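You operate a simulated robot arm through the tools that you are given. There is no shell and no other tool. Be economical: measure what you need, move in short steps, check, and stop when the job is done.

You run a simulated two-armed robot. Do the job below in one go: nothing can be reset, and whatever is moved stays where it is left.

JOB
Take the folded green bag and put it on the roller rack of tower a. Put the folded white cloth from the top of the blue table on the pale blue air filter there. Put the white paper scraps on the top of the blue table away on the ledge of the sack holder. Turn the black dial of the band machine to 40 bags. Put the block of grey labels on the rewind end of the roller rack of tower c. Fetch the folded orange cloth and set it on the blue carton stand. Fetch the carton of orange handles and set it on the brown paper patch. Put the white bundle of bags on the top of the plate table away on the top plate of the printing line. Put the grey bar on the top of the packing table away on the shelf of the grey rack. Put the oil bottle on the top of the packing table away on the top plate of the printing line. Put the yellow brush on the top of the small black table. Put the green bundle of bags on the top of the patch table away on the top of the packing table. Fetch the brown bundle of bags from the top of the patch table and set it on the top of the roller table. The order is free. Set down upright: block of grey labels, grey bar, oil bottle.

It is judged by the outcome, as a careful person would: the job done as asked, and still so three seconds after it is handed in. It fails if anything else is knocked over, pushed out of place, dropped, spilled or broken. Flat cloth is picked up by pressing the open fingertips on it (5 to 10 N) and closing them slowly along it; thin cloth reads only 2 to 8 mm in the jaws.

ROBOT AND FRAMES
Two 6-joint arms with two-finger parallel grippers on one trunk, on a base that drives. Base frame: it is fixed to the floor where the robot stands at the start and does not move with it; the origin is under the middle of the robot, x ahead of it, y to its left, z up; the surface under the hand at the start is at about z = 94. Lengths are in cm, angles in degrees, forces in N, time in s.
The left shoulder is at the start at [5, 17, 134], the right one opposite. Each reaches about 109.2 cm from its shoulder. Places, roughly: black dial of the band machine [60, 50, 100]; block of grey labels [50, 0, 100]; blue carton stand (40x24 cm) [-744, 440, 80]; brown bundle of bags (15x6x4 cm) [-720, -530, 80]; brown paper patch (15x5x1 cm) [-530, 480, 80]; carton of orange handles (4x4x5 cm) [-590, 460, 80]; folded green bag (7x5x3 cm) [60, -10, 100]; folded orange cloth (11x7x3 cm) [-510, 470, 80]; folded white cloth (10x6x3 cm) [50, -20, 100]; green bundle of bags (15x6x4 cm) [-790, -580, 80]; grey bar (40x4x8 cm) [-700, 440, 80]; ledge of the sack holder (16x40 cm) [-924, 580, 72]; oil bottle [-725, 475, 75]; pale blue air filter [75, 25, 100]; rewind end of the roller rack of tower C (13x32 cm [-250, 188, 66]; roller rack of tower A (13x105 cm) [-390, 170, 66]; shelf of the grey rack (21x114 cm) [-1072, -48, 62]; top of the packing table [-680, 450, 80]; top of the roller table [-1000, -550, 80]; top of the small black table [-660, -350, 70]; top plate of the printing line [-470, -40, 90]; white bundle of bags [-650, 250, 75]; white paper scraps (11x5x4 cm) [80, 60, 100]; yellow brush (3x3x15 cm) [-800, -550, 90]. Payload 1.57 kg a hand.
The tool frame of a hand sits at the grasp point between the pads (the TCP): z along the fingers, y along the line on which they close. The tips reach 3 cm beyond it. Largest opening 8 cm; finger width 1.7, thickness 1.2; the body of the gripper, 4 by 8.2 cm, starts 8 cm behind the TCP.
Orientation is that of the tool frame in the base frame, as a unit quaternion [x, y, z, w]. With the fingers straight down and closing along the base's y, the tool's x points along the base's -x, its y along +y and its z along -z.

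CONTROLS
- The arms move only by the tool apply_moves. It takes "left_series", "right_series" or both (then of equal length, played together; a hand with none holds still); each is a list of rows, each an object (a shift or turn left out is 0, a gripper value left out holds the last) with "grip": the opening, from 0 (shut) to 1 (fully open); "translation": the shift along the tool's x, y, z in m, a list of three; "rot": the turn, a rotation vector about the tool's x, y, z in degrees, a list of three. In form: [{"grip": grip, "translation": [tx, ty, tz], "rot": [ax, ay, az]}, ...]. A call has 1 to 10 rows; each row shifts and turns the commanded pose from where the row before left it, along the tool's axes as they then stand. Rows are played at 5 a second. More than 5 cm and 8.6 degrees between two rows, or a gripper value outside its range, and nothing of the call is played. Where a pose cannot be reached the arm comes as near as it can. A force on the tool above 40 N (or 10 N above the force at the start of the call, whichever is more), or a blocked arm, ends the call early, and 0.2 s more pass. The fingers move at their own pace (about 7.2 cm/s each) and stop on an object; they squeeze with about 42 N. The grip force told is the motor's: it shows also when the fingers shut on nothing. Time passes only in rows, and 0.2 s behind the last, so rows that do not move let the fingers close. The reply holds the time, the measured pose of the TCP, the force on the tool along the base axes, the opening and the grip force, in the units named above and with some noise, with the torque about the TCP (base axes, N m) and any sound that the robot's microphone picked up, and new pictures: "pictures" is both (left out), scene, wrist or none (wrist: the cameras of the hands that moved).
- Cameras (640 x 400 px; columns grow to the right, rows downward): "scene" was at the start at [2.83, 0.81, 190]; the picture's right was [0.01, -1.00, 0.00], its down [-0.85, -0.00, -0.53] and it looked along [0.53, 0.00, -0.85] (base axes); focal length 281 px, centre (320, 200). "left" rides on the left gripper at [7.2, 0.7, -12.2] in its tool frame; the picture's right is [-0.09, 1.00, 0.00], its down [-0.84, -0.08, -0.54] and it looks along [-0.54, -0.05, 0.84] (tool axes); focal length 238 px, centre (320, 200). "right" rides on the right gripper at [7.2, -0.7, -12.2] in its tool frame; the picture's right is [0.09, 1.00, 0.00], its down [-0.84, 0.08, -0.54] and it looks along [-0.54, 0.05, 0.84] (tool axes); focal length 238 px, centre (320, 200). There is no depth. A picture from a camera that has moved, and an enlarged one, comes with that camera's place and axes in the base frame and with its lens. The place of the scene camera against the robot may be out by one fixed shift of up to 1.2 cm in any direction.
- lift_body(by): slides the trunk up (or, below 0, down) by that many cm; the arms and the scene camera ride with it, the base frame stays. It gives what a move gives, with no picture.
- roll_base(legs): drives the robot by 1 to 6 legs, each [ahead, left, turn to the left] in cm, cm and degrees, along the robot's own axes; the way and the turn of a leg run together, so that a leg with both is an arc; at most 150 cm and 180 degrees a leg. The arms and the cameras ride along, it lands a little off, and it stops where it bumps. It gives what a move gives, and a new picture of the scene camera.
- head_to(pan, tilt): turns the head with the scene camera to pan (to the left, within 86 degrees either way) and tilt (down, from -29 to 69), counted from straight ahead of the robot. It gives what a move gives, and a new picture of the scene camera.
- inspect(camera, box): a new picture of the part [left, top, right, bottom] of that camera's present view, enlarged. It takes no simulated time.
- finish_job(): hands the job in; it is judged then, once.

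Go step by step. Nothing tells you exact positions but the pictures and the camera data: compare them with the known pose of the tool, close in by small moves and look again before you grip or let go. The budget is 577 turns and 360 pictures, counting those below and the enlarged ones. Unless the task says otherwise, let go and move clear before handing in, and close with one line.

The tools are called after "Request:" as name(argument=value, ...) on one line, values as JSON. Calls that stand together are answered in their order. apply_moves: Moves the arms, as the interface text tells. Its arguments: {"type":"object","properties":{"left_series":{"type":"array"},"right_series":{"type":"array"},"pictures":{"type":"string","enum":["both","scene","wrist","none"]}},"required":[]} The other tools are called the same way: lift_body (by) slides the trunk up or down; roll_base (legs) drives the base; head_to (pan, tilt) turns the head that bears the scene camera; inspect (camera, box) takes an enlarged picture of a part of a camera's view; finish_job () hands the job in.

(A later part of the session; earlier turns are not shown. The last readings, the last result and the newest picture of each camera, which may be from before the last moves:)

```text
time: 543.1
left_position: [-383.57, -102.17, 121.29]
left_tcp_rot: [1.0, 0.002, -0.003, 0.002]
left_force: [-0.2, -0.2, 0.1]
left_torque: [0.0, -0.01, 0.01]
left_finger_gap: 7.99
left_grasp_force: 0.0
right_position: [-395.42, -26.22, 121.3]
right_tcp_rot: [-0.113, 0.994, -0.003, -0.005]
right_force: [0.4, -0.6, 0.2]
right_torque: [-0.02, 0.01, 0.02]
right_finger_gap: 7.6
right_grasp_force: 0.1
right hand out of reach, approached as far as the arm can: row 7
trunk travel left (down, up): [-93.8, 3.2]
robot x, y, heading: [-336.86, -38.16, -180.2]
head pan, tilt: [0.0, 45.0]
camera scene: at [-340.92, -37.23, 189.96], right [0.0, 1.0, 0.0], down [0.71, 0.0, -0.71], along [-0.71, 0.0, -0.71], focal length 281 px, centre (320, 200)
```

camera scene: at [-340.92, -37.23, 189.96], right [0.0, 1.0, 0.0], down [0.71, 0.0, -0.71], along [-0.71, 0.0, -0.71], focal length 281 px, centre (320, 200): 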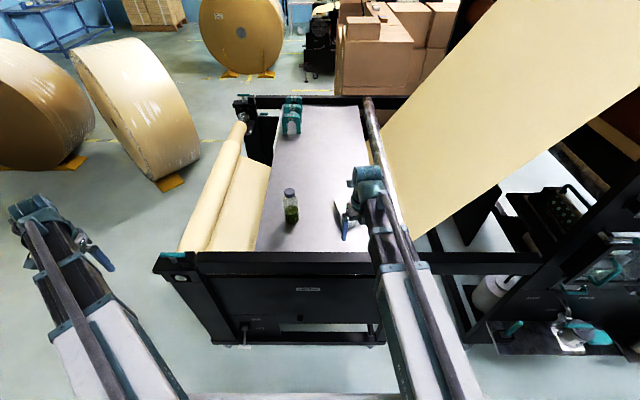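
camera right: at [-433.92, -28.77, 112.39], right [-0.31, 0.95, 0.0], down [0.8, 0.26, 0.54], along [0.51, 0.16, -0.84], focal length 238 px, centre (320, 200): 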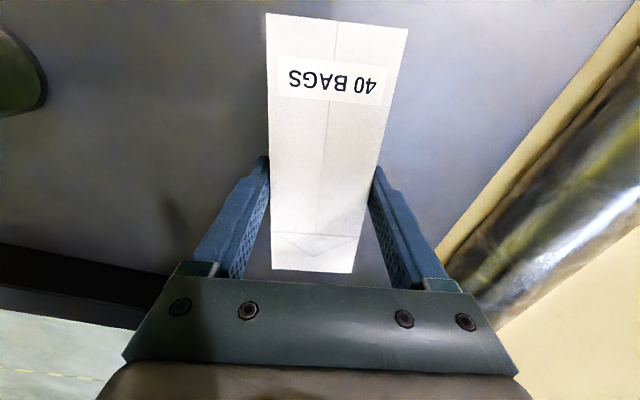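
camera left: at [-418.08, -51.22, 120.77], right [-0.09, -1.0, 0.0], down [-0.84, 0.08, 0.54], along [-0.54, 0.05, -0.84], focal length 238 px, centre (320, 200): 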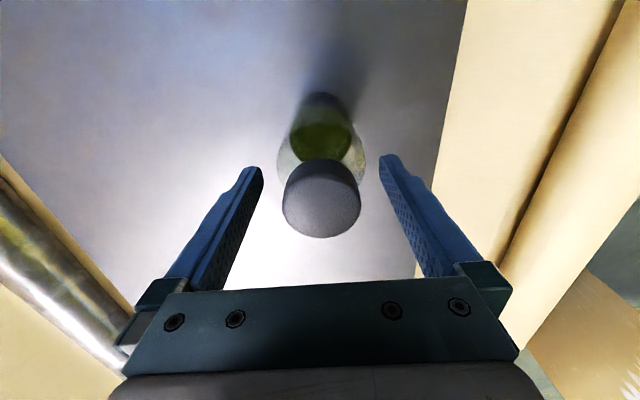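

Both items rest on the plate. Next the southern tables; I'll look toward them.

Request:
head_to(pan=45, tilt=15)

Request:
inspect(camera="scene", box=[160, 100, 560, 320])

```text
time: 544.2
left_position: [-383.79, -102.09, 121.26]
left_tcp_rot: [1.0, 0.001, -0.002, 0.002]
left_force: [-0.5, 0.1, 0.7]
left_torque: [-0.03, -0.04, -0.02]
left_finger_gap: 8.01
left_grasp_force: 0.0
right_position: [-395.68, -26.39, 121.23]
right_tcp_rot: [-0.113, 0.994, -0.004, -0.004]
right_force: [0.7, 0.0, -0.3]
right_torque: [0.04, 0.0, 0.0]
right_finger_gap: 7.61
right_grasp_force: 0.0
trunk travel left (down, up): [-93.8, 3.2]
robot x, y, heading: [-336.62, -38.17, -179.9]
head pan, tilt: [45.0, 15.0]
camera scene: at [-339.54, -43.84, 194.63], right [-0.71, 0.71, 0.0], down [0.18, 0.18, -0.97], along [-0.68, -0.68, -0.26], focal length 281 px, centre (320, 200)
```

scene: 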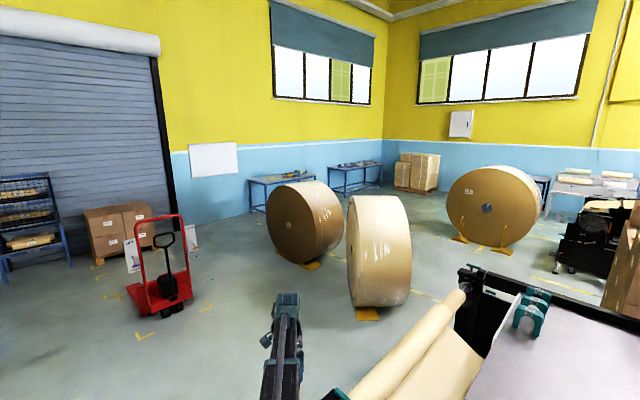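

```text
1.60 times, centred on (360, 210) of scene
camera zoom: at [-339.54, -43.84, 194.63], right [-0.71, 0.71, 0.0], down [0.18, 0.18, -0.97], along [-0.68, -0.68, -0.26], focal length 450 px, centre (256, 184)
```

zoom: 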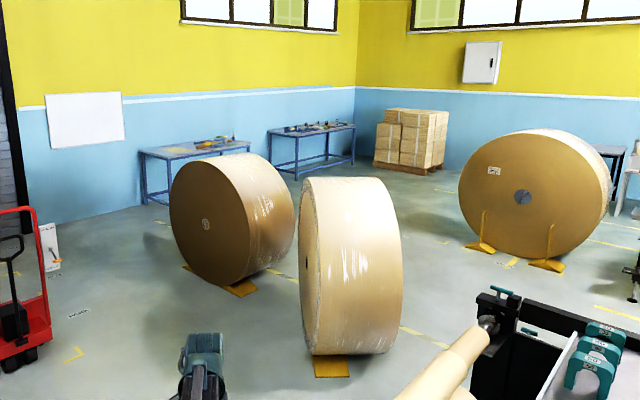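

The patch table (left) and roller table (right) stand at the far wall. I'll drive between the red pallet jack and the rolls.

Request:
roll_base(legs=[[-10, 0, 0], [0, 0, 90], [112, 0, 0], [112, -84, 0], [80, -60, 0]])

Request:
head_to(pan=-30, tilt=25)

```text
time: 563.8
left_position: [-362.53, -344.41, 121.11]
left_tcp_rot: [0.67, 0.743, 0.002, 0.0]
left_force: [0.1, -0.2, -0.2]
left_torque: [0.09, -0.02, -0.01]
left_finger_gap: 7.99
left_grasp_force: 0.0
right_position: [-436.78, -363.82, 121.13]
right_tcp_rot: [0.812, -0.583, 0.004, -0.001]
right_force: [0.9, -1.1, -0.4]
right_torque: [0.1, 0.01, -0.03]
right_finger_gap: 7.61
right_grasp_force: 0.1
trunk travel left (down, up): [-93.8, 3.2]
robot x, y, heading: [-430.82, -303.79, -84.6]
head pan, tilt: [45.0, 15.0]
stopped in leg 5: the robot was blocked; the commanded pose is now the measured one
camera scene: at [-424.22, -305.64, 194.62], right [-0.63, -0.77, 0.0], down [-0.2, 0.17, -0.97], along [0.75, -0.61, -0.26], focal length 281 px, centre (320, 200)
```

scene: 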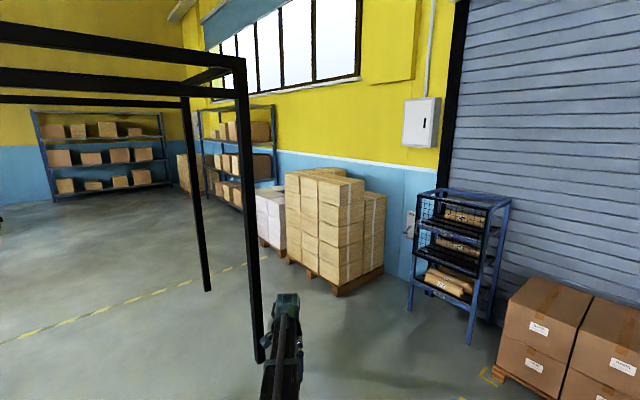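

```text
time: 565.3
left_position: [-362.36, -343.97, 121.26]
left_tcp_rot: [0.67, 0.743, 0.0, 0.003]
left_force: [0.6, -0.6, 0.5]
left_torque: [0.02, 0.03, 0.0]
left_finger_gap: 8.0
left_grasp_force: 0.1
right_position: [-436.66, -363.3, 121.23]
right_tcp_rot: [0.813, -0.583, 0.005, 0.001]
right_force: [0.6, -0.4, -0.3]
right_torque: [-0.01, 0.0, -0.01]
right_finger_gap: 7.6
right_grasp_force: 0.1
trunk travel left (down, up): [-93.8, 3.2]
robot x, y, heading: [-431.09, -303.65, -84.1]
head pan, tilt: [-30.0, 25.0]
camera scene: at [-435.12, -307.37, 193.01], right [-0.91, 0.41, 0.0], down [0.17, 0.39, -0.91], along [-0.37, -0.83, -0.42], focal length 281 px, centre (320, 200)
```

scene: 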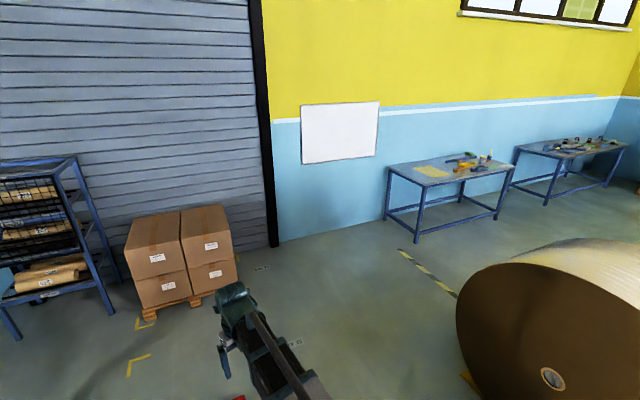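

I bumped something, probably the pallet jack. Let me look before moving.

Request:
head_to(pan=0, tilt=60)

Request:
head_to(pan=45, tilt=55)

```text
time: 566.3
left_position: [-362.38, -343.9, 121.2]
left_tcp_rot: [0.669, 0.743, 0.001, 0.001]
left_force: [-0.5, 0.5, 0.5]
left_torque: [-0.01, -0.01, 0.01]
left_finger_gap: 8.0
left_grasp_force: 0.1
right_position: [-436.66, -363.4, 121.3]
right_tcp_rot: [0.812, -0.583, 0.006, 0.001]
right_force: [0.1, 0.5, 0.4]
right_torque: [0.0, 0.0, -0.01]
right_finger_gap: 7.58
right_grasp_force: 0.0
trunk travel left (down, up): [-93.8, 3.2]
robot x, y, heading: [-430.94, -304.24, -84.3]
head pan, tilt: [0.0, 60.0]
camera scene: at [-430.68, -305.63, 188.01], right [-1.0, -0.1, 0.0], down [-0.09, 0.86, -0.5], along [0.05, -0.5, -0.87], focal length 281 px, centre (320, 200)
```

scene: 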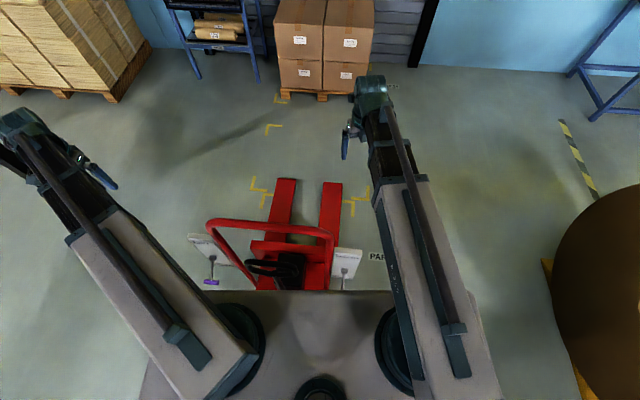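

```text
time: 567.4
left_position: [-362.38, -343.9, 121.21]
left_tcp_rot: [0.669, 0.743, 0.001, 0.002]
left_force: [0.0, -0.1, 0.1]
left_torque: [0.01, -0.02, 0.03]
left_finger_gap: 8.01
left_grasp_force: 0.1
right_position: [-436.58, -363.31, 121.18]
right_tcp_rot: [0.812, -0.583, 0.005, 0.001]
right_force: [0.4, -0.5, -0.2]
right_torque: [-0.02, 0.04, 0.03]
right_finger_gap: 7.6
right_grasp_force: 0.1
trunk travel left (down, up): [-93.8, 3.2]
robot x, y, heading: [-431.01, -304.15, -84.2]
head pan, tilt: [45.0, 55.0]
camera scene: at [-425.76, -303.57, 188.61], right [-0.63, -0.77, 0.0], down [-0.63, 0.52, -0.57], along [0.44, -0.36, -0.82], focal length 281 px, centre (320, 200)
```

scene: 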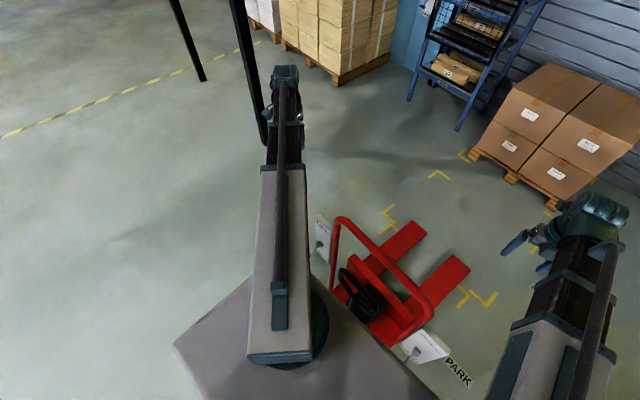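

The jack stands square within its floor marks, so it seems unmoved. I'll back off, shift right toward x≈-495, and pass with more clearance.

Request:
roll_base(legs=[[-25, 0, 0], [0, 0, -6], [0, -62, 0]])

Request:
head_to(pan=0, tilt=50)

```text
time: 572.8
left_position: [-431.25, -325.61, 121.29]
left_tcp_rot: [0.707, 0.707, 0.001, 0.002]
left_force: [-0.3, -0.6, 0.4]
left_torque: [-0.02, -0.02, -0.01]
left_finger_gap: 8.01
left_grasp_force: 0.0
right_position: [-507.09, -337.3, 121.28]
right_tcp_rot: [0.781, -0.625, 0.006, 0.0]
right_force: [-0.5, -0.5, 0.6]
right_torque: [-0.01, 0.0, 0.0]
right_finger_gap: 7.58
right_grasp_force: 0.1
trunk travel left (down, up): [-93.8, 3.2]
robot x, y, heading: [-495.28, -278.68, -90.5]
head pan, tilt: [45.0, 55.0]
camera scene: at [-490.21, -279.03, 188.61], right [-0.71, -0.7, 0.0], down [-0.58, 0.58, -0.57], along [0.4, -0.41, -0.82], focal length 281 px, centre (320, 200)
```

scene: 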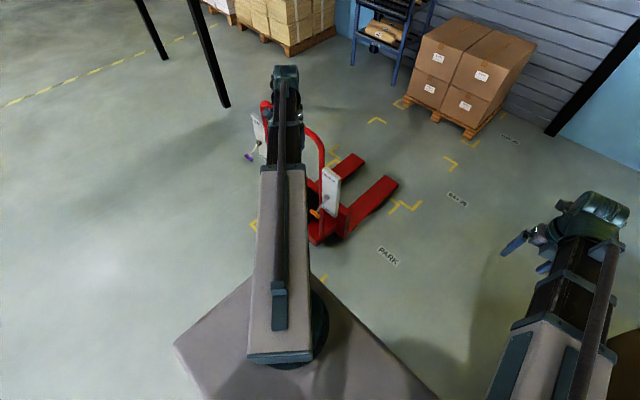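

```text
time: 573.9
left_position: [-431.19, -325.71, 121.31]
left_tcp_rot: [0.707, 0.707, 0.001, 0.002]
left_force: [-0.6, 0.6, 0.0]
left_torque: [0.01, -0.02, -0.01]
left_finger_gap: 8.01
left_grasp_force: 0.1
right_position: [-507.15, -337.23, 121.23]
right_tcp_rot: [0.781, -0.625, 0.005, 0.001]
right_force: [-0.1, 0.4, -0.3]
right_torque: [0.02, 0.0, 0.01]
right_finger_gap: 7.6
right_grasp_force: 0.0
trunk travel left (down, up): [-93.8, 3.2]
robot x, y, heading: [-495.12, -278.58, -90.4]
head pan, tilt: [0.0, 50.0]
camera scene: at [-495.21, -281.61, 189.26], right [-1.0, 0.0, 0.0], down [0.0, 0.77, -0.64], along [0.0, -0.64, -0.77], focal length 281 px, centre (320, 200)
```

scene: 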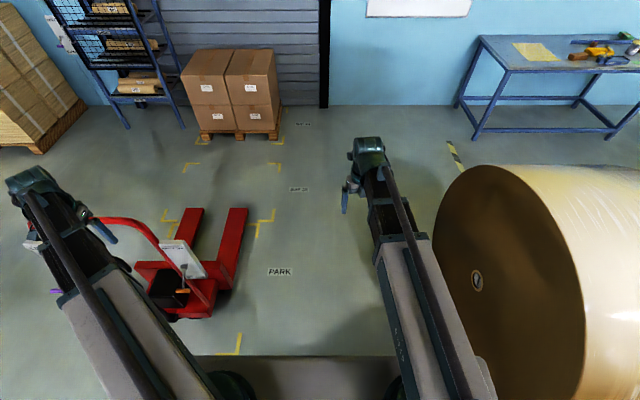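

Request:
roll_base(legs=[[146, 0, 0]])

Request:
head_to(pan=-75, tilt=35)

```text
time: 581.1
left_position: [-432.84, -471.16, 121.18]
left_tcp_rot: [0.709, 0.705, 0.001, 0.002]
left_force: [0.0, -0.1, 0.4]
left_torque: [-0.01, 0.02, -0.02]
left_finger_gap: 8.0
left_grasp_force: 0.1
right_position: [-508.74, -482.29, 121.33]
right_tcp_rot: [0.779, -0.626, 0.005, 0.0]
right_force: [0.2, 0.1, 0.1]
right_torque: [-0.02, -0.02, 0.0]
right_finger_gap: 7.58
right_grasp_force: 0.1
trunk travel left (down, up): [-93.8, 3.2]
robot x, y, heading: [-496.25, -423.47, -90.8]
head pan, tilt: [0.0, 50.0]
camera scene: at [-496.52, -426.56, 189.26], right [-1.0, 0.01, 0.0], down [0.01, 0.77, -0.64], along [-0.01, -0.64, -0.77], focal length 281 px, centre (320, 200)
```

scene: 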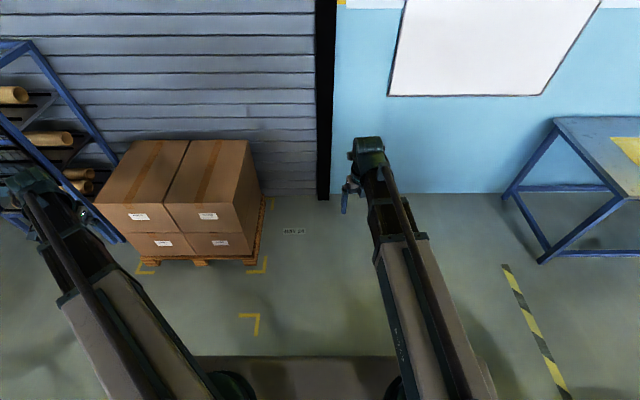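

```text
time: 582.6
left_position: [-432.82, -471.08, 121.35]
left_tcp_rot: [0.709, 0.705, 0.0, 0.002]
left_force: [0.2, 0.1, 0.1]
left_torque: [0.03, 0.0, 0.0]
left_finger_gap: 8.01
left_grasp_force: 0.1
right_position: [-508.72, -482.12, 121.22]
right_tcp_rot: [0.779, -0.626, 0.005, 0.001]
right_force: [0.2, -0.7, -0.6]
right_torque: [-0.01, 0.02, -0.05]
right_finger_gap: 7.58
right_grasp_force: 0.0
trunk travel left (down, up): [-93.8, 3.2]
robot x, y, heading: [-496.57, -423.47, -90.6]
head pan, tilt: [-75.0, 35.0]
camera scene: at [-504.96, -421.0, 191.43], right [-0.25, 0.97, 0.0], down [0.56, 0.14, -0.82], along [-0.79, -0.2, -0.57], focal length 281 px, centre (320, 200)
```

scene: 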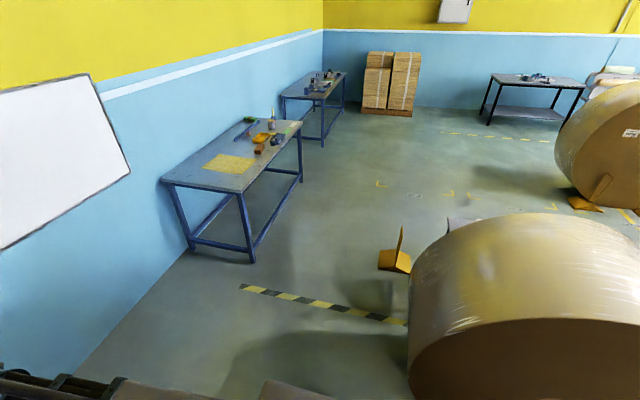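

Request:
inspect(camera="scene", box=[150, 60, 360, 200])

```text
2.86 times, centred on (255, 130) of scene
camera zoom: at [-504.96, -421.0, 191.43], right [-0.25, 0.97, 0.0], down [0.56, 0.14, -0.82], along [-0.79, -0.2, -0.57], focal length 803 px, centre (506, 400)
```

zoom: 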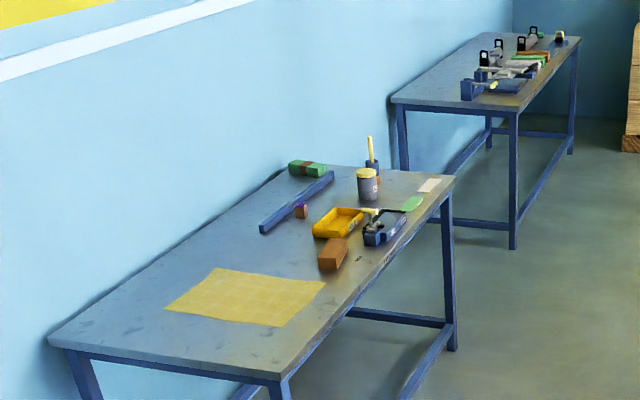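

The brown bundle is near (-728, -536), the green near (-803, -581), and the yellow brush stands in a blue pot near (-802, -552). I'll move along the table front, avoiding a yellow chock at about (-694, -398).

Request:
roll_base(legs=[[34, 0, 0.7], [0, -107, 0], [0, -106, 0]])

Request:
head_to(pan=-10, tilt=45)

```text
time: 594.9
left_position: [-644.44, -503.95, 121.33]
left_tcp_rot: [0.706, 0.708, 0.0, 0.002]
left_force: [-0.5, 0.6, 1.4]
left_torque: [-0.03, -0.01, 0.02]
left_finger_gap: 8.0
left_grasp_force: 0.2
right_position: [-720.25, -515.82, 121.28]
right_tcp_rot: [0.782, -0.623, 0.005, 0.0]
right_force: [-0.7, -0.6, -0.6]
right_torque: [0.0, 0.01, 0.03]
right_finger_gap: 7.62
right_grasp_force: 0.1
trunk travel left (down, up): [-93.8, 3.2]
robot x, y, heading: [-708.45, -457.03, -90.0]
head pan, tilt: [-75.0, 35.0]
camera scene: at [-717.06, -454.59, 191.43], right [-0.26, 0.97, 0.0], down [0.55, 0.15, -0.82], along [-0.79, -0.21, -0.57], focal length 281 px, centre (320, 200)
```

scene: 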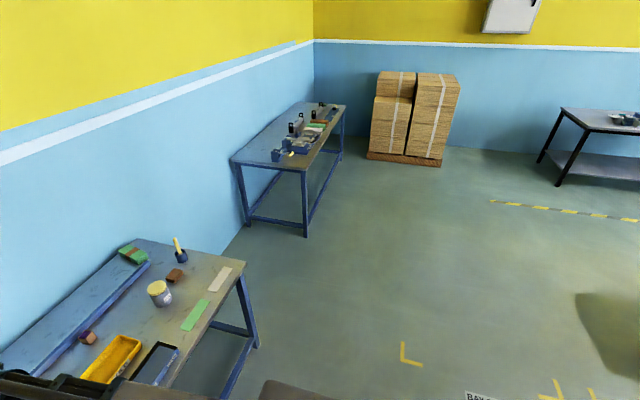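

```text
time: 596.3
left_position: [-644.27, -504.01, 121.21]
left_tcp_rot: [0.707, 0.707, 0.001, 0.002]
left_force: [-0.3, -0.6, -0.4]
left_torque: [0.0, -0.02, 0.01]
left_finger_gap: 8.03
left_grasp_force: 0.0
right_position: [-720.2, -515.76, 121.22]
right_tcp_rot: [0.782, -0.623, 0.005, 0.001]
right_force: [0.0, -0.3, -0.3]
right_torque: [-0.01, 0.01, 0.03]
right_finger_gap: 7.58
right_grasp_force: 0.1
trunk travel left (down, up): [-93.8, 3.2]
robot x, y, heading: [-708.47, -457.47, -90.1]
head pan, tilt: [-10.0, 45.0]
camera scene: at [-709.93, -460.33, 189.95], right [-0.98, 0.18, 0.0], down [0.12, 0.7, -0.71], along [-0.12, -0.7, -0.71], focal length 281 px, centre (320, 200)
```

scene: 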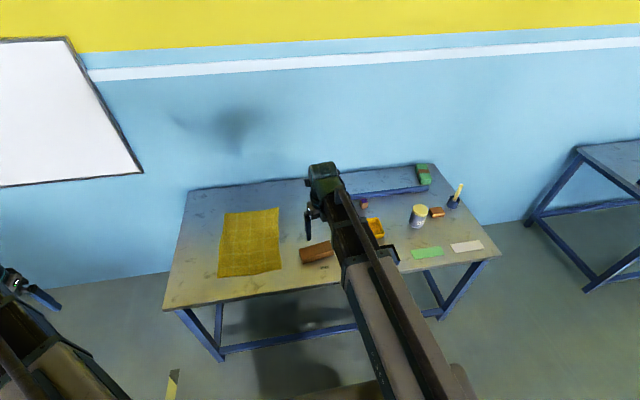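

Request:
apply_moves(right_series=[{"grip": 1, "rot": [0, 0, -8]}, {"rot": [0, 0, -8]}, {"rot": [0, 0, -8]}, {"rot": [0, 0, -8]}, {"rot": [0, 0, -8]}, {"rot": [0, 0, -8]}, {"rot": [0, 0, -8]}, {"rot": [0, 0, -8]}, {"rot": [0, 0, -8]}, {"rot": [0, 0, -5]}], left_series=[{"translation": [0.03, 0.02, 0]}, {"translation": [0.03, 0.02, 0]}, {"translation": [0.03, 0.02, 0]}, {"translation": [0.03, 0.02, 0]}, {"translation": [0.03, 0.02, 0]}, {"translation": [0.03, 0.02, 0]}, {}, {}, {}, {}], pictures="none")

Request:
apply_moves(right_series=[{"translation": [-0.015, 0.04, 0]}, {"translation": [-0.015, 0.04, 0]}, {"translation": [-0.015, 0.04, 0]}, {"translation": [-0.015, 0.04, 0]}, {"translation": [-0.015, 0.04, 0]}], pictures="wrist")

```text
time: 598.5
left_position: [-632.48, -485.91, 121.33]
left_tcp_rot: [0.705, 0.709, -0.001, 0.002]
left_force: [0.0, -0.2, 0.1]
left_torque: [0.01, -0.01, 0.02]
left_finger_gap: 7.97
left_grasp_force: 0.1
right_position: [-720.24, -515.8, 121.24]
right_tcp_rot: [1.0, 0.001, 0.003, 0.004]
right_force: [0.2, 0.4, -0.4]
right_torque: [-0.02, -0.01, -0.04]
right_finger_gap: 8.01
right_grasp_force: 0.0
trunk travel left (down, up): [-93.8, 3.2]
robot x, y, heading: [-708.37, -457.13, -90.0]
head pan, tilt: [-10.0, 45.0]
```

```text
time: 599.7
left_position: [-632.51, -486.06, 121.18]
left_tcp_rot: [0.706, 0.709, 0.001, 0.002]
left_force: [0.0, -0.1, 0.3]
left_torque: [0.0, -0.02, 0.02]
left_finger_gap: 8.01
left_grasp_force: 0.1
right_position: [-727.8, -535.98, 121.24]
right_tcp_rot: [1.0, -0.001, 0.004, 0.004]
right_force: [0.4, -0.5, -1.2]
right_torque: [0.0, 0.0, -0.01]
right_finger_gap: 7.99
right_grasp_force: 0.0
trunk travel left (down, up): [-93.8, 3.2]
robot x, y, heading: [-708.48, -457.23, -90.1]
head pan, tilt: [-10.0, 45.0]
camera right: at [-720.83, -535.26, 133.5], right [0.09, -1.0, 0.01], down [-0.84, -0.07, 0.54], along [-0.53, -0.06, -0.84], focal length 238 px, centre (320, 200)
```

right: 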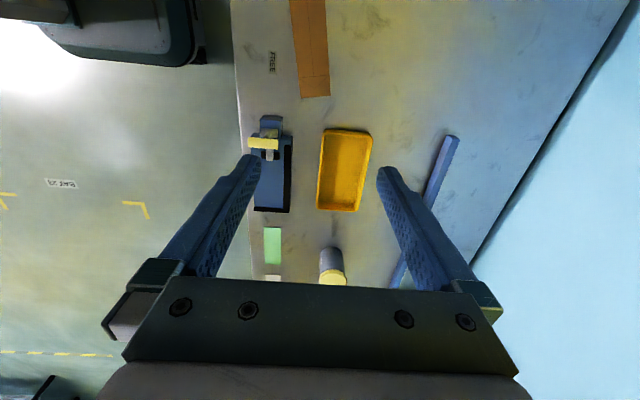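

Request:
apply_moves(right_series=[{"translation": [0.034, -0.008, 0]}, {"translation": [0.034, -0.008, 0]}, {"rot": [0, 0, -8]}], pictures="none")

Request:
lift_body(by=-24)

Request:
inspect(camera="right", box=[120, 0, 520, 260])

```text
time: 600.5
left_position: [-632.52, -486.14, 121.28]
left_tcp_rot: [0.706, 0.708, 0.001, 0.002]
left_force: [-0.2, 0.1, -0.5]
left_torque: [0.0, -0.02, -0.01]
left_finger_gap: 7.97
left_grasp_force: 0.0
right_position: [-721.0, -534.13, 121.3]
right_tcp_rot: [0.998, 0.07, 0.003, 0.003]
right_force: [0.8, 0.4, 0.2]
right_torque: [-0.03, 0.03, 0.01]
right_finger_gap: 8.01
right_grasp_force: 0.0
trunk travel left (down, up): [-93.8, 3.2]
robot x, y, heading: [-708.28, -457.1, -89.9]
head pan, tilt: [-10.0, 45.0]
```

```text
time: 603.0
left_position: [-632.39, -486.0, 97.33]
left_tcp_rot: [0.705, 0.709, 0.0, 0.002]
left_force: [-0.5, 0.0, 0.1]
left_torque: [0.0, 0.04, -0.03]
left_finger_gap: 8.0
left_grasp_force: 0.1
right_position: [-720.86, -534.18, 97.31]
right_tcp_rot: [0.998, 0.068, 0.004, 0.004]
right_force: [-0.2, -0.3, -0.1]
right_torque: [-0.01, 0.03, -0.02]
right_finger_gap: 8.0
right_grasp_force: 0.1
trunk travel left (down, up): [-69.8, 27.2]
robot x, y, heading: [-708.55, -456.64, -89.9]
head pan, tilt: [-10.0, 45.0]
```

```text
1.54 times, centred on (320, 130) of right
camera zoom: at [-714.13, -532.36, 109.56], right [0.23, -0.97, 0.01], down [-0.82, -0.19, 0.54], along [-0.52, -0.13, -0.84], focal length 367 px, centre (320, 308)
```

zoom: 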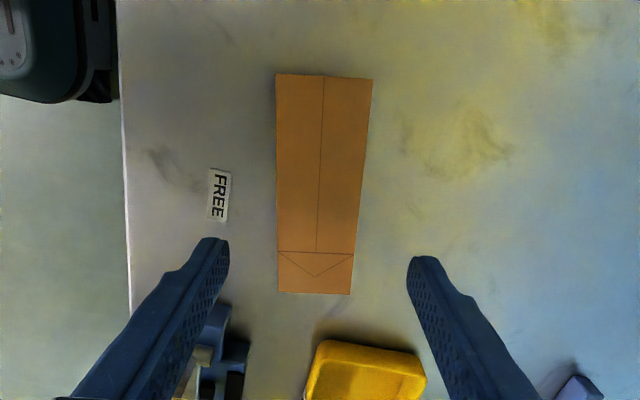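

Request:
lift_body(by=-13.4)

Request:
inspect(camera="right", box=[160, 40, 480, 260])

```text
time: 604.6
left_position: [-632.45, -486.01, 83.94]
left_tcp_rot: [0.706, 0.708, 0.001, 0.001]
left_force: [-0.2, -0.1, -0.3]
left_torque: [0.02, -0.02, 0.0]
left_finger_gap: 8.01
left_grasp_force: 0.1
right_position: [-721.03, -534.14, 83.87]
right_tcp_rot: [0.998, 0.068, 0.004, 0.005]
right_force: [0.7, 0.6, 0.1]
right_torque: [-0.01, -0.01, 0.02]
right_finger_gap: 7.99
right_grasp_force: 0.1
trunk travel left (down, up): [-56.4, 40.6]
robot x, y, heading: [-708.08, -457.14, -90.1]
head pan, tilt: [-10.0, 45.0]
```

```text
1.82 times, centred on (320, 150) of right
camera zoom: at [-714.13, -532.36, 96.16], right [0.23, -0.97, 0.01], down [-0.82, -0.19, 0.54], along [-0.52, -0.13, -0.84], focal length 433 px, centre (320, 291)
```

zoom: 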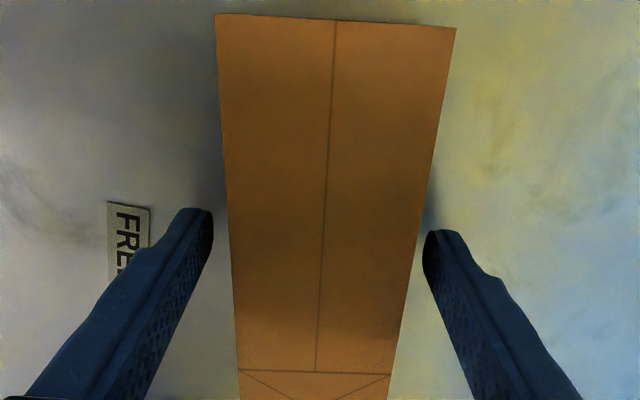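

Request:
apply_moves(right_series=[{"translation": [0, 0.003, 0]}, {}, {"grip": 0.8}, {"grip": 0.7}, {"grip": 0.6}, {"grip": 0.5}, {"grip": 0.4}], pictures="wrist")

```text
time: 606.2
left_position: [-632.43, -485.98, 83.83]
left_tcp_rot: [0.706, 0.708, -0.001, 0.002]
left_force: [-0.6, 0.2, 1.3]
left_torque: [-0.06, -0.01, 0.03]
left_finger_gap: 8.01
left_grasp_force: 0.1
right_position: [-720.9, -534.4, 83.83]
right_tcp_rot: [0.998, 0.069, 0.004, 0.004]
right_force: [0.0, -0.1, 1.3]
right_torque: [0.1, 0.05, 0.14]
right_finger_gap: 5.94
right_grasp_force: 42.3
trunk travel left (down, up): [-56.4, 40.6]
robot x, y, heading: [-708.02, -457.48, -90.2]
head pan, tilt: [-10.0, 45.0]
camera right: at [-714.08, -532.66, 96.16], right [0.23, -0.97, 0.01], down [-0.82, -0.19, 0.54], along [-0.52, -0.13, -0.84], focal length 238 px, centre (320, 200)
```

right: 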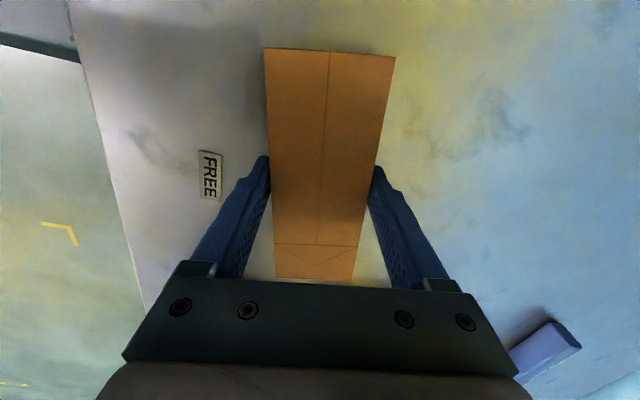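

Brown bundle is held. Lifting and driving right to the roller table.

Request:
lift_body(by=37)

Request:
roll_base(legs=[[0, -125, 0], [0, -110, 0]])

Request:
head_to(pan=-10, tilt=48)

```text
time: 609.8
left_position: [-632.45, -485.97, 120.94]
left_tcp_rot: [0.706, 0.708, 0.0, 0.002]
left_force: [-0.8, 0.1, -0.4]
left_torque: [0.04, 0.0, 0.01]
left_finger_gap: 8.03
left_grasp_force: 0.1
right_position: [-721.03, -534.42, 120.87]
right_tcp_rot: [0.998, 0.069, 0.005, 0.004]
right_force: [-0.5, -0.6, -2.2]
right_torque: [0.0, 0.02, 0.0]
right_finger_gap: 5.95
right_grasp_force: 42.1
trunk travel left (down, up): [-93.4, 3.6]
robot x, y, heading: [-707.96, -457.05, -90.2]
head pan, tilt: [-10.0, 45.0]
```

```text
time: 621.3
left_position: [-867.85, -485.59, 120.89]
left_tcp_rot: [0.711, 0.704, 0.001, 0.002]
left_force: [0.1, 0.1, 0.0]
left_torque: [0.03, 0.03, -0.02]
left_finger_gap: 8.0
left_grasp_force: 0.1
right_position: [-956.98, -532.78, 120.77]
right_tcp_rot: [0.998, 0.062, 0.003, 0.004]
right_force: [0.3, -0.3, -1.0]
right_torque: [-0.01, 0.0, 0.01]
right_finger_gap: 5.94
right_grasp_force: 41.8
trunk travel left (down, up): [-93.4, 3.6]
robot x, y, heading: [-943.19, -455.47, -90.8]
head pan, tilt: [-10.0, 45.0]
camera scene: at [-944.98, -458.89, 189.55], right [-0.98, 0.19, 0.0], down [0.13, 0.69, -0.71], along [-0.13, -0.69, -0.71], focal length 281 px, centre (320, 200)
```

scene: 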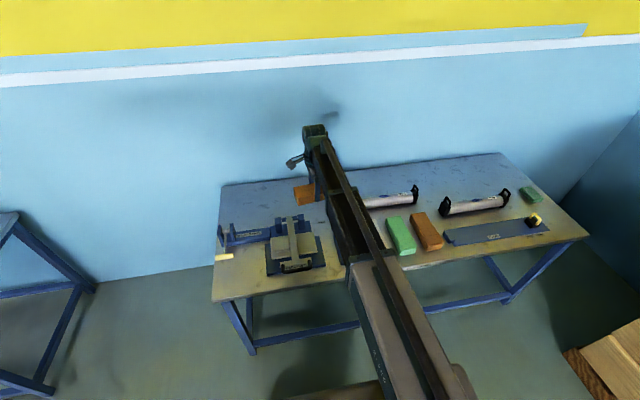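

```text
time: 622.0
left_position: [-867.82, -485.52, 120.96]
left_tcp_rot: [0.711, 0.704, 0.0, 0.002]
left_force: [0.9, 1.3, 0.2]
left_torque: [-0.02, 0.0, -0.01]
left_finger_gap: 8.02
left_grasp_force: 0.1
right_position: [-956.88, -532.85, 120.78]
right_tcp_rot: [0.998, 0.062, 0.004, 0.003]
right_force: [0.6, -1.0, -2.1]
right_torque: [-0.02, 0.0, -0.01]
right_finger_gap: 5.94
right_grasp_force: 42.2
trunk travel left (down, up): [-93.4, 3.6]
robot x, y, heading: [-943.62, -455.53, -90.9]
head pan, tilt: [-10.0, 48.0]
camera scene: at [-944.86, -458.64, 189.13], right [-0.98, 0.19, 0.0], down [0.14, 0.73, -0.67], along [-0.13, -0.66, -0.74], focal length 281 px, centre (320, 200)
```

scene: 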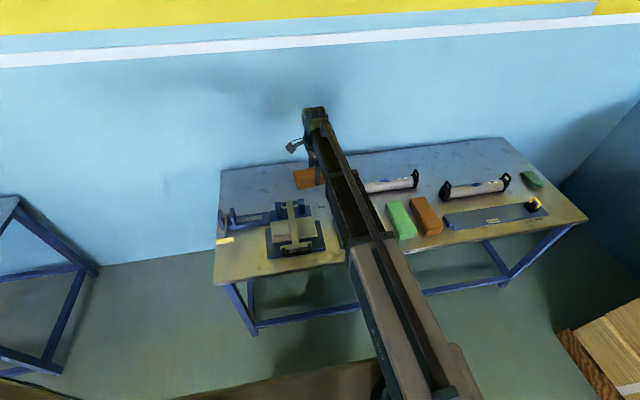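

Request:
apply_moves(right_series=[{"translation": [-0.04, 0, 0]}, {"translation": [-0.04, 0, 0]}], pictures="wrist")

Request:
inspect(camera="scene", box=[200, 120, 600, 300])

```text
time: 622.6
left_position: [-867.76, -485.57, 120.86]
left_tcp_rot: [0.71, 0.704, 0.0, 0.003]
left_force: [-0.5, 0.7, -0.2]
left_torque: [-0.01, 0.02, -0.01]
left_finger_gap: 8.01
left_grasp_force: 0.0
right_position: [-964.81, -533.83, 120.87]
right_tcp_rot: [0.998, 0.062, 0.004, 0.005]
right_force: [0.1, -0.2, -1.5]
right_torque: [0.02, 0.0, 0.01]
right_finger_gap: 5.93
right_grasp_force: 42.3
trunk travel left (down, up): [-93.4, 3.6]
robot x, y, heading: [-943.21, -455.58, -91.1]
head pan, tilt: [-10.0, 48.0]
camera right: at [-958.09, -532.19, 133.13], right [0.22, -0.98, 0.01], down [-0.82, -0.18, 0.54], along [-0.52, -0.12, -0.84], focal length 238 px, centre (320, 200)
```

right: 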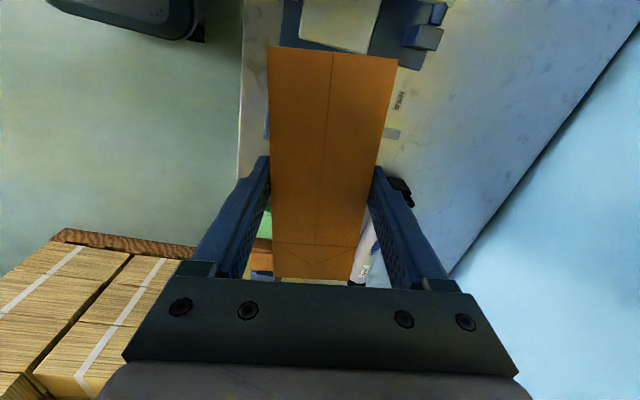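

```text
1.60 times, centred on (400, 210) of scene
camera zoom: at [-944.93, -458.65, 189.13], right [-0.98, 0.19, 0.0], down [0.14, 0.73, -0.67], along [-0.13, -0.66, -0.74], focal length 450 px, centre (192, 184)
```

zoom: 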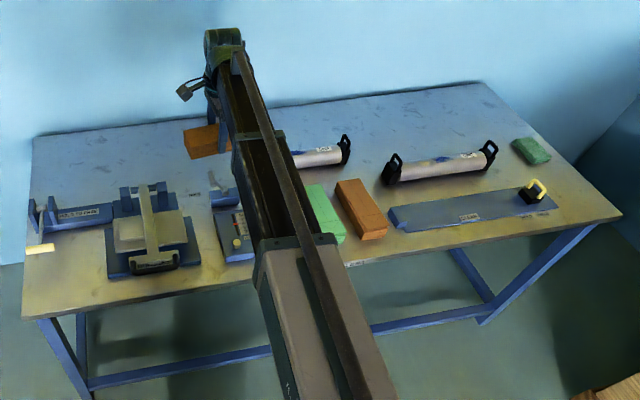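

The table's back strip (around x -945, y -572) is free. I'll drive up closer and carry the bundle there, well above the jigs.

Request:
roll_base(legs=[[27, 0, 1]])

Request:
apply_moves(right_series=[{"translation": [0.03, 0.008, 0]}, {"translation": [0.03, 0.01, 0]}, {"translation": [0.0, 0.01, 0]}], pictures="both")

```text
time: 624.5
left_position: [-867.49, -511.47, 120.74]
left_tcp_rot: [0.705, 0.709, 0.0, 0.002]
left_force: [0.1, -0.6, 0.1]
left_torque: [0.03, 0.06, 0.0]
left_finger_gap: 8.02
left_grasp_force: 0.0
right_position: [-963.74, -561.38, 120.74]
right_tcp_rot: [0.997, 0.071, 0.003, 0.003]
right_force: [0.1, -0.7, -2.6]
right_torque: [-0.03, 0.01, 0.01]
right_finger_gap: 5.94
right_grasp_force: 41.8
trunk travel left (down, up): [-93.4, 3.6]
robot x, y, heading: [-943.31, -482.44, -90.0]
head pan, tilt: [-10.0, 48.0]
camera scene: at [-945.01, -485.79, 189.13], right [-0.98, 0.17, 0.0], down [0.13, 0.73, -0.67], along [-0.12, -0.66, -0.74], focal length 281 px, centre (320, 200)
```

scene: 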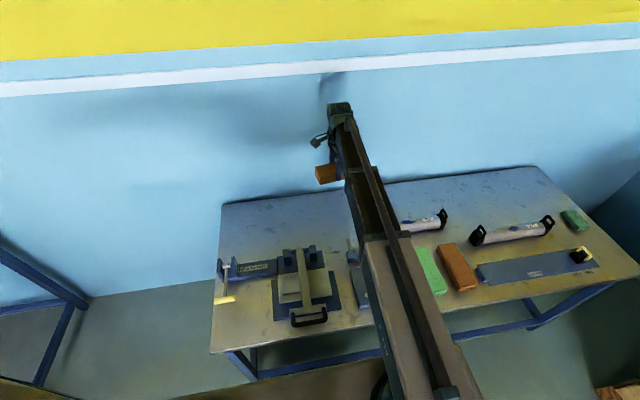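

```text
time: 625.3
left_position: [-867.54, -511.24, 120.74]
left_tcp_rot: [0.705, 0.709, 0.0, 0.001]
left_force: [-0.1, 0.4, 0.1]
left_torque: [0.01, 0.0, -0.01]
left_finger_gap: 8.0
left_grasp_force: 0.1
right_position: [-957.4, -563.24, 120.91]
right_tcp_rot: [0.998, 0.07, 0.004, 0.004]
right_force: [0.4, 0.9, -2.4]
right_torque: [0.04, 0.0, 0.02]
right_finger_gap: 5.96
right_grasp_force: 41.6
trunk travel left (down, up): [-93.4, 3.6]
robot x, y, heading: [-943.75, -482.32, -90.0]
head pan, tilt: [-10.0, 48.0]
camera scene: at [-945.04, -485.67, 189.13], right [-0.98, 0.17, 0.0], down [0.13, 0.73, -0.67], along [-0.12, -0.66, -0.74], focal length 281 px, centre (320, 200)
camera right: at [-950.6, -561.34, 133.12], right [0.23, -0.97, 0.01], down [-0.82, -0.19, 0.54], along [-0.52, -0.13, -0.84], focal length 238 px, centre (320, 200)
```

scene: 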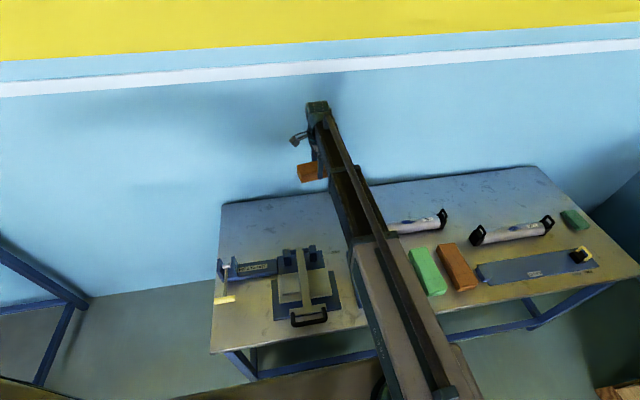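
right: 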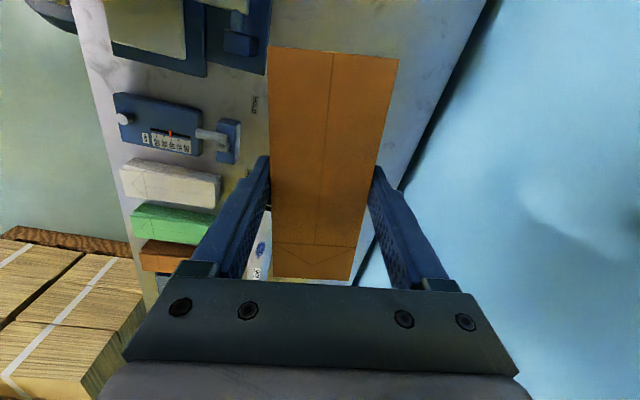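

Request:
apply_moves(right_series=[{"translation": [0.037, 0.03, 0]}, {"translation": [0.037, 0.03, 0]}, {"translation": [0.037, 0.03, 0]}], pictures="none")

Request:
lift_body(by=-28)

Request:
apply_moves(right_series=[{}], pictures="both")

```text
time: 626.1
left_position: [-867.43, -511.29, 120.78]
left_tcp_rot: [0.705, 0.709, 0.001, 0.002]
left_force: [0.2, 0.5, -0.6]
left_torque: [0.04, 0.01, -0.01]
left_finger_gap: 7.99
left_grasp_force: 0.0
right_position: [-945.16, -570.49, 120.87]
right_tcp_rot: [0.997, 0.072, 0.003, 0.004]
right_force: [1.0, -0.5, -1.7]
right_torque: [0.02, -0.01, 0.01]
right_finger_gap: 5.92
right_grasp_force: 42.4
trunk travel left (down, up): [-93.4, 3.6]
robot x, y, heading: [-943.79, -482.66, -89.8]
head pan, tilt: [-10.0, 48.0]
```

```text
time: 628.9
left_position: [-867.51, -511.18, 92.86]
left_tcp_rot: [0.706, 0.709, 0.001, 0.002]
left_force: [-0.6, 0.1, -0.1]
left_torque: [-0.01, -0.03, 0.03]
left_finger_gap: 8.0
left_grasp_force: 0.0
right_position: [-945.34, -570.32, 92.83]
right_tcp_rot: [0.998, 0.07, 0.004, 0.004]
right_force: [0.0, -0.4, -1.3]
right_torque: [0.04, -0.04, -0.01]
right_finger_gap: 5.93
right_grasp_force: 41.8
trunk travel left (down, up): [-65.4, 31.6]
robot x, y, heading: [-943.36, -482.22, -89.9]
head pan, tilt: [-10.0, 48.0]
```

```text
time: 629.3
left_position: [-867.59, -511.3, 92.77]
left_tcp_rot: [0.705, 0.709, 0.0, 0.002]
left_force: [0.4, 0.8, -0.2]
left_torque: [0.02, 0.01, -0.02]
left_finger_gap: 8.01
left_grasp_force: 0.1
right_position: [-945.16, -570.51, 92.94]
right_tcp_rot: [0.997, 0.07, 0.004, 0.004]
right_force: [0.0, 0.7, -1.0]
right_torque: [-0.02, -0.04, 0.02]
right_finger_gap: 5.91
right_grasp_force: 41.9
trunk travel left (down, up): [-65.4, 31.6]
robot x, y, heading: [-943.61, -482.68, -90.0]
head pan, tilt: [-10.0, 48.0]
camera scene: at [-945.01, -485.62, 161.13], right [-0.98, 0.17, 0.0], down [0.13, 0.73, -0.67], along [-0.12, -0.66, -0.74], focal length 281 px, centre (320, 200)
camera right: at [-938.45, -568.57, 105.14], right [0.23, -0.97, 0.01], down [-0.82, -0.19, 0.54], along [-0.52, -0.13, -0.84], focal length 238 px, centre (320, 200)
```

scene: 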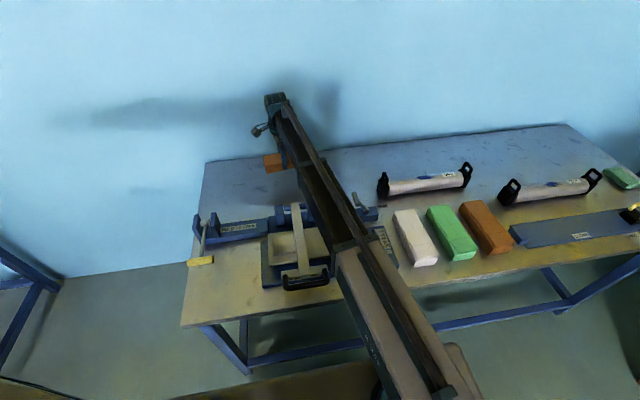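
right: 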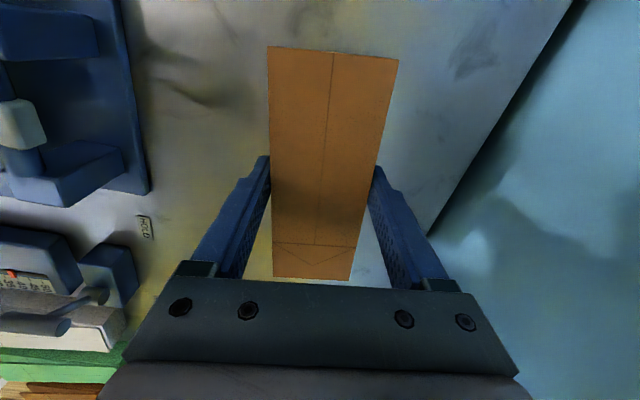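

Request:
lift_body(by=-8)

Request:
lift_body(by=-0.6)

Request:
lift_body(by=-0.5)

```text
time: 630.5
left_position: [-867.59, -511.21, 84.83]
left_tcp_rot: [0.705, 0.709, 0.0, 0.003]
left_force: [0.0, 0.0, 0.1]
left_torque: [-0.01, 0.0, 0.01]
left_finger_gap: 8.0
left_grasp_force: 0.1
right_position: [-945.27, -570.3, 84.86]
right_tcp_rot: [0.997, 0.071, 0.003, 0.004]
right_force: [-0.6, 0.1, -1.9]
right_torque: [-0.01, 0.01, 0.0]
right_finger_gap: 5.96
right_grasp_force: 42.5
trunk travel left (down, up): [-57.4, 39.6]
robot x, y, heading: [-943.85, -482.84, -90.0]
head pan, tilt: [-10.0, 48.0]
```

```text
time: 631.0
left_position: [-867.52, -511.21, 84.32]
left_tcp_rot: [0.706, 0.708, 0.001, 0.001]
left_force: [0.8, -0.1, 0.2]
left_torque: [-0.01, 0.03, -0.01]
left_finger_gap: 8.01
left_grasp_force: 0.0
right_position: [-945.21, -570.23, 84.31]
right_tcp_rot: [0.998, 0.07, 0.005, 0.003]
right_force: [-0.8, -0.6, -1.0]
right_torque: [0.01, -0.05, 0.03]
right_finger_gap: 5.92
right_grasp_force: 41.6
trunk travel left (down, up): [-56.8, 40.2]
robot x, y, heading: [-943.6, -482.51, -89.7]
head pan, tilt: [-10.0, 48.0]
```

```text
time: 631.6
left_position: [-867.57, -511.22, 83.79]
left_tcp_rot: [0.704, 0.71, 0.0, 0.002]
left_force: [-0.1, 0.4, -0.6]
left_torque: [-0.04, -0.01, 0.02]
left_finger_gap: 8.0
left_grasp_force: 0.0
right_position: [-945.21, -570.43, 83.86]
right_tcp_rot: [0.997, 0.071, 0.003, 0.006]
right_force: [0.2, -6.0, 19.9]
right_torque: [0.38, 0.09, 0.09]
right_finger_gap: 5.95
right_grasp_force: 42.3
trunk travel left (down, up): [-56.3, 40.7]
robot x, y, heading: [-943.82, -482.38, -89.8]
head pan, tilt: [-10.0, 48.0]
```

Contact at 20 N. Release, rise and pull back.

Request:
apply_moves(right_series=[{"grip": 0.85}, {"grip": 0.95}, {"grip": 0.95}], pictures="none")

Request:
lift_body(by=36)

Request:
inspect(camera="right", box=[160, 0, 480, 200])

```text
time: 632.4
left_position: [-867.56, -511.31, 83.84]
left_tcp_rot: [0.705, 0.709, 0.0, 0.002]
left_force: [0.1, 0.3, -0.1]
left_torque: [-0.04, 0.0, 0.0]
left_finger_gap: 8.0
left_grasp_force: 0.0
right_position: [-945.25, -570.3, 83.73]
right_tcp_rot: [0.997, 0.071, 0.005, 0.004]
right_force: [0.1, -0.7, 0.4]
right_torque: [0.0, -0.02, -0.01]
right_finger_gap: 7.59
right_grasp_force: 0.0
trunk travel left (down, up): [-56.3, 40.7]
robot x, y, heading: [-943.65, -482.38, -89.7]
head pan, tilt: [-10.0, 48.0]
```

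```text
time: 635.9
left_position: [-867.51, -511.32, 119.73]
left_tcp_rot: [0.705, 0.709, 0.0, 0.002]
left_force: [-0.8, 0.1, -0.9]
left_torque: [0.0, 0.05, 0.04]
left_finger_gap: 8.0
left_grasp_force: 0.1
right_position: [-945.27, -570.38, 119.73]
right_tcp_rot: [0.998, 0.07, 0.004, 0.004]
right_force: [0.1, 0.2, -0.4]
right_torque: [-0.05, -0.01, -0.01]
right_finger_gap: 7.58
right_grasp_force: 0.1
trunk travel left (down, up): [-92.3, 4.7]
robot x, y, heading: [-943.33, -482.39, -89.9]
head pan, tilt: [-10.0, 48.0]
```

```text
2.00 times, centred on (320, 100) of right
camera zoom: at [-938.45, -568.57, 132.04], right [0.23, -0.97, 0.01], down [-0.82, -0.19, 0.54], along [-0.52, -0.13, -0.84], focal length 477 px, centre (320, 400)
```

zoom: 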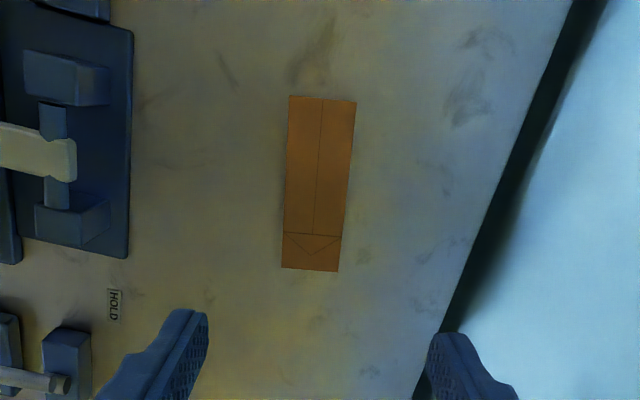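

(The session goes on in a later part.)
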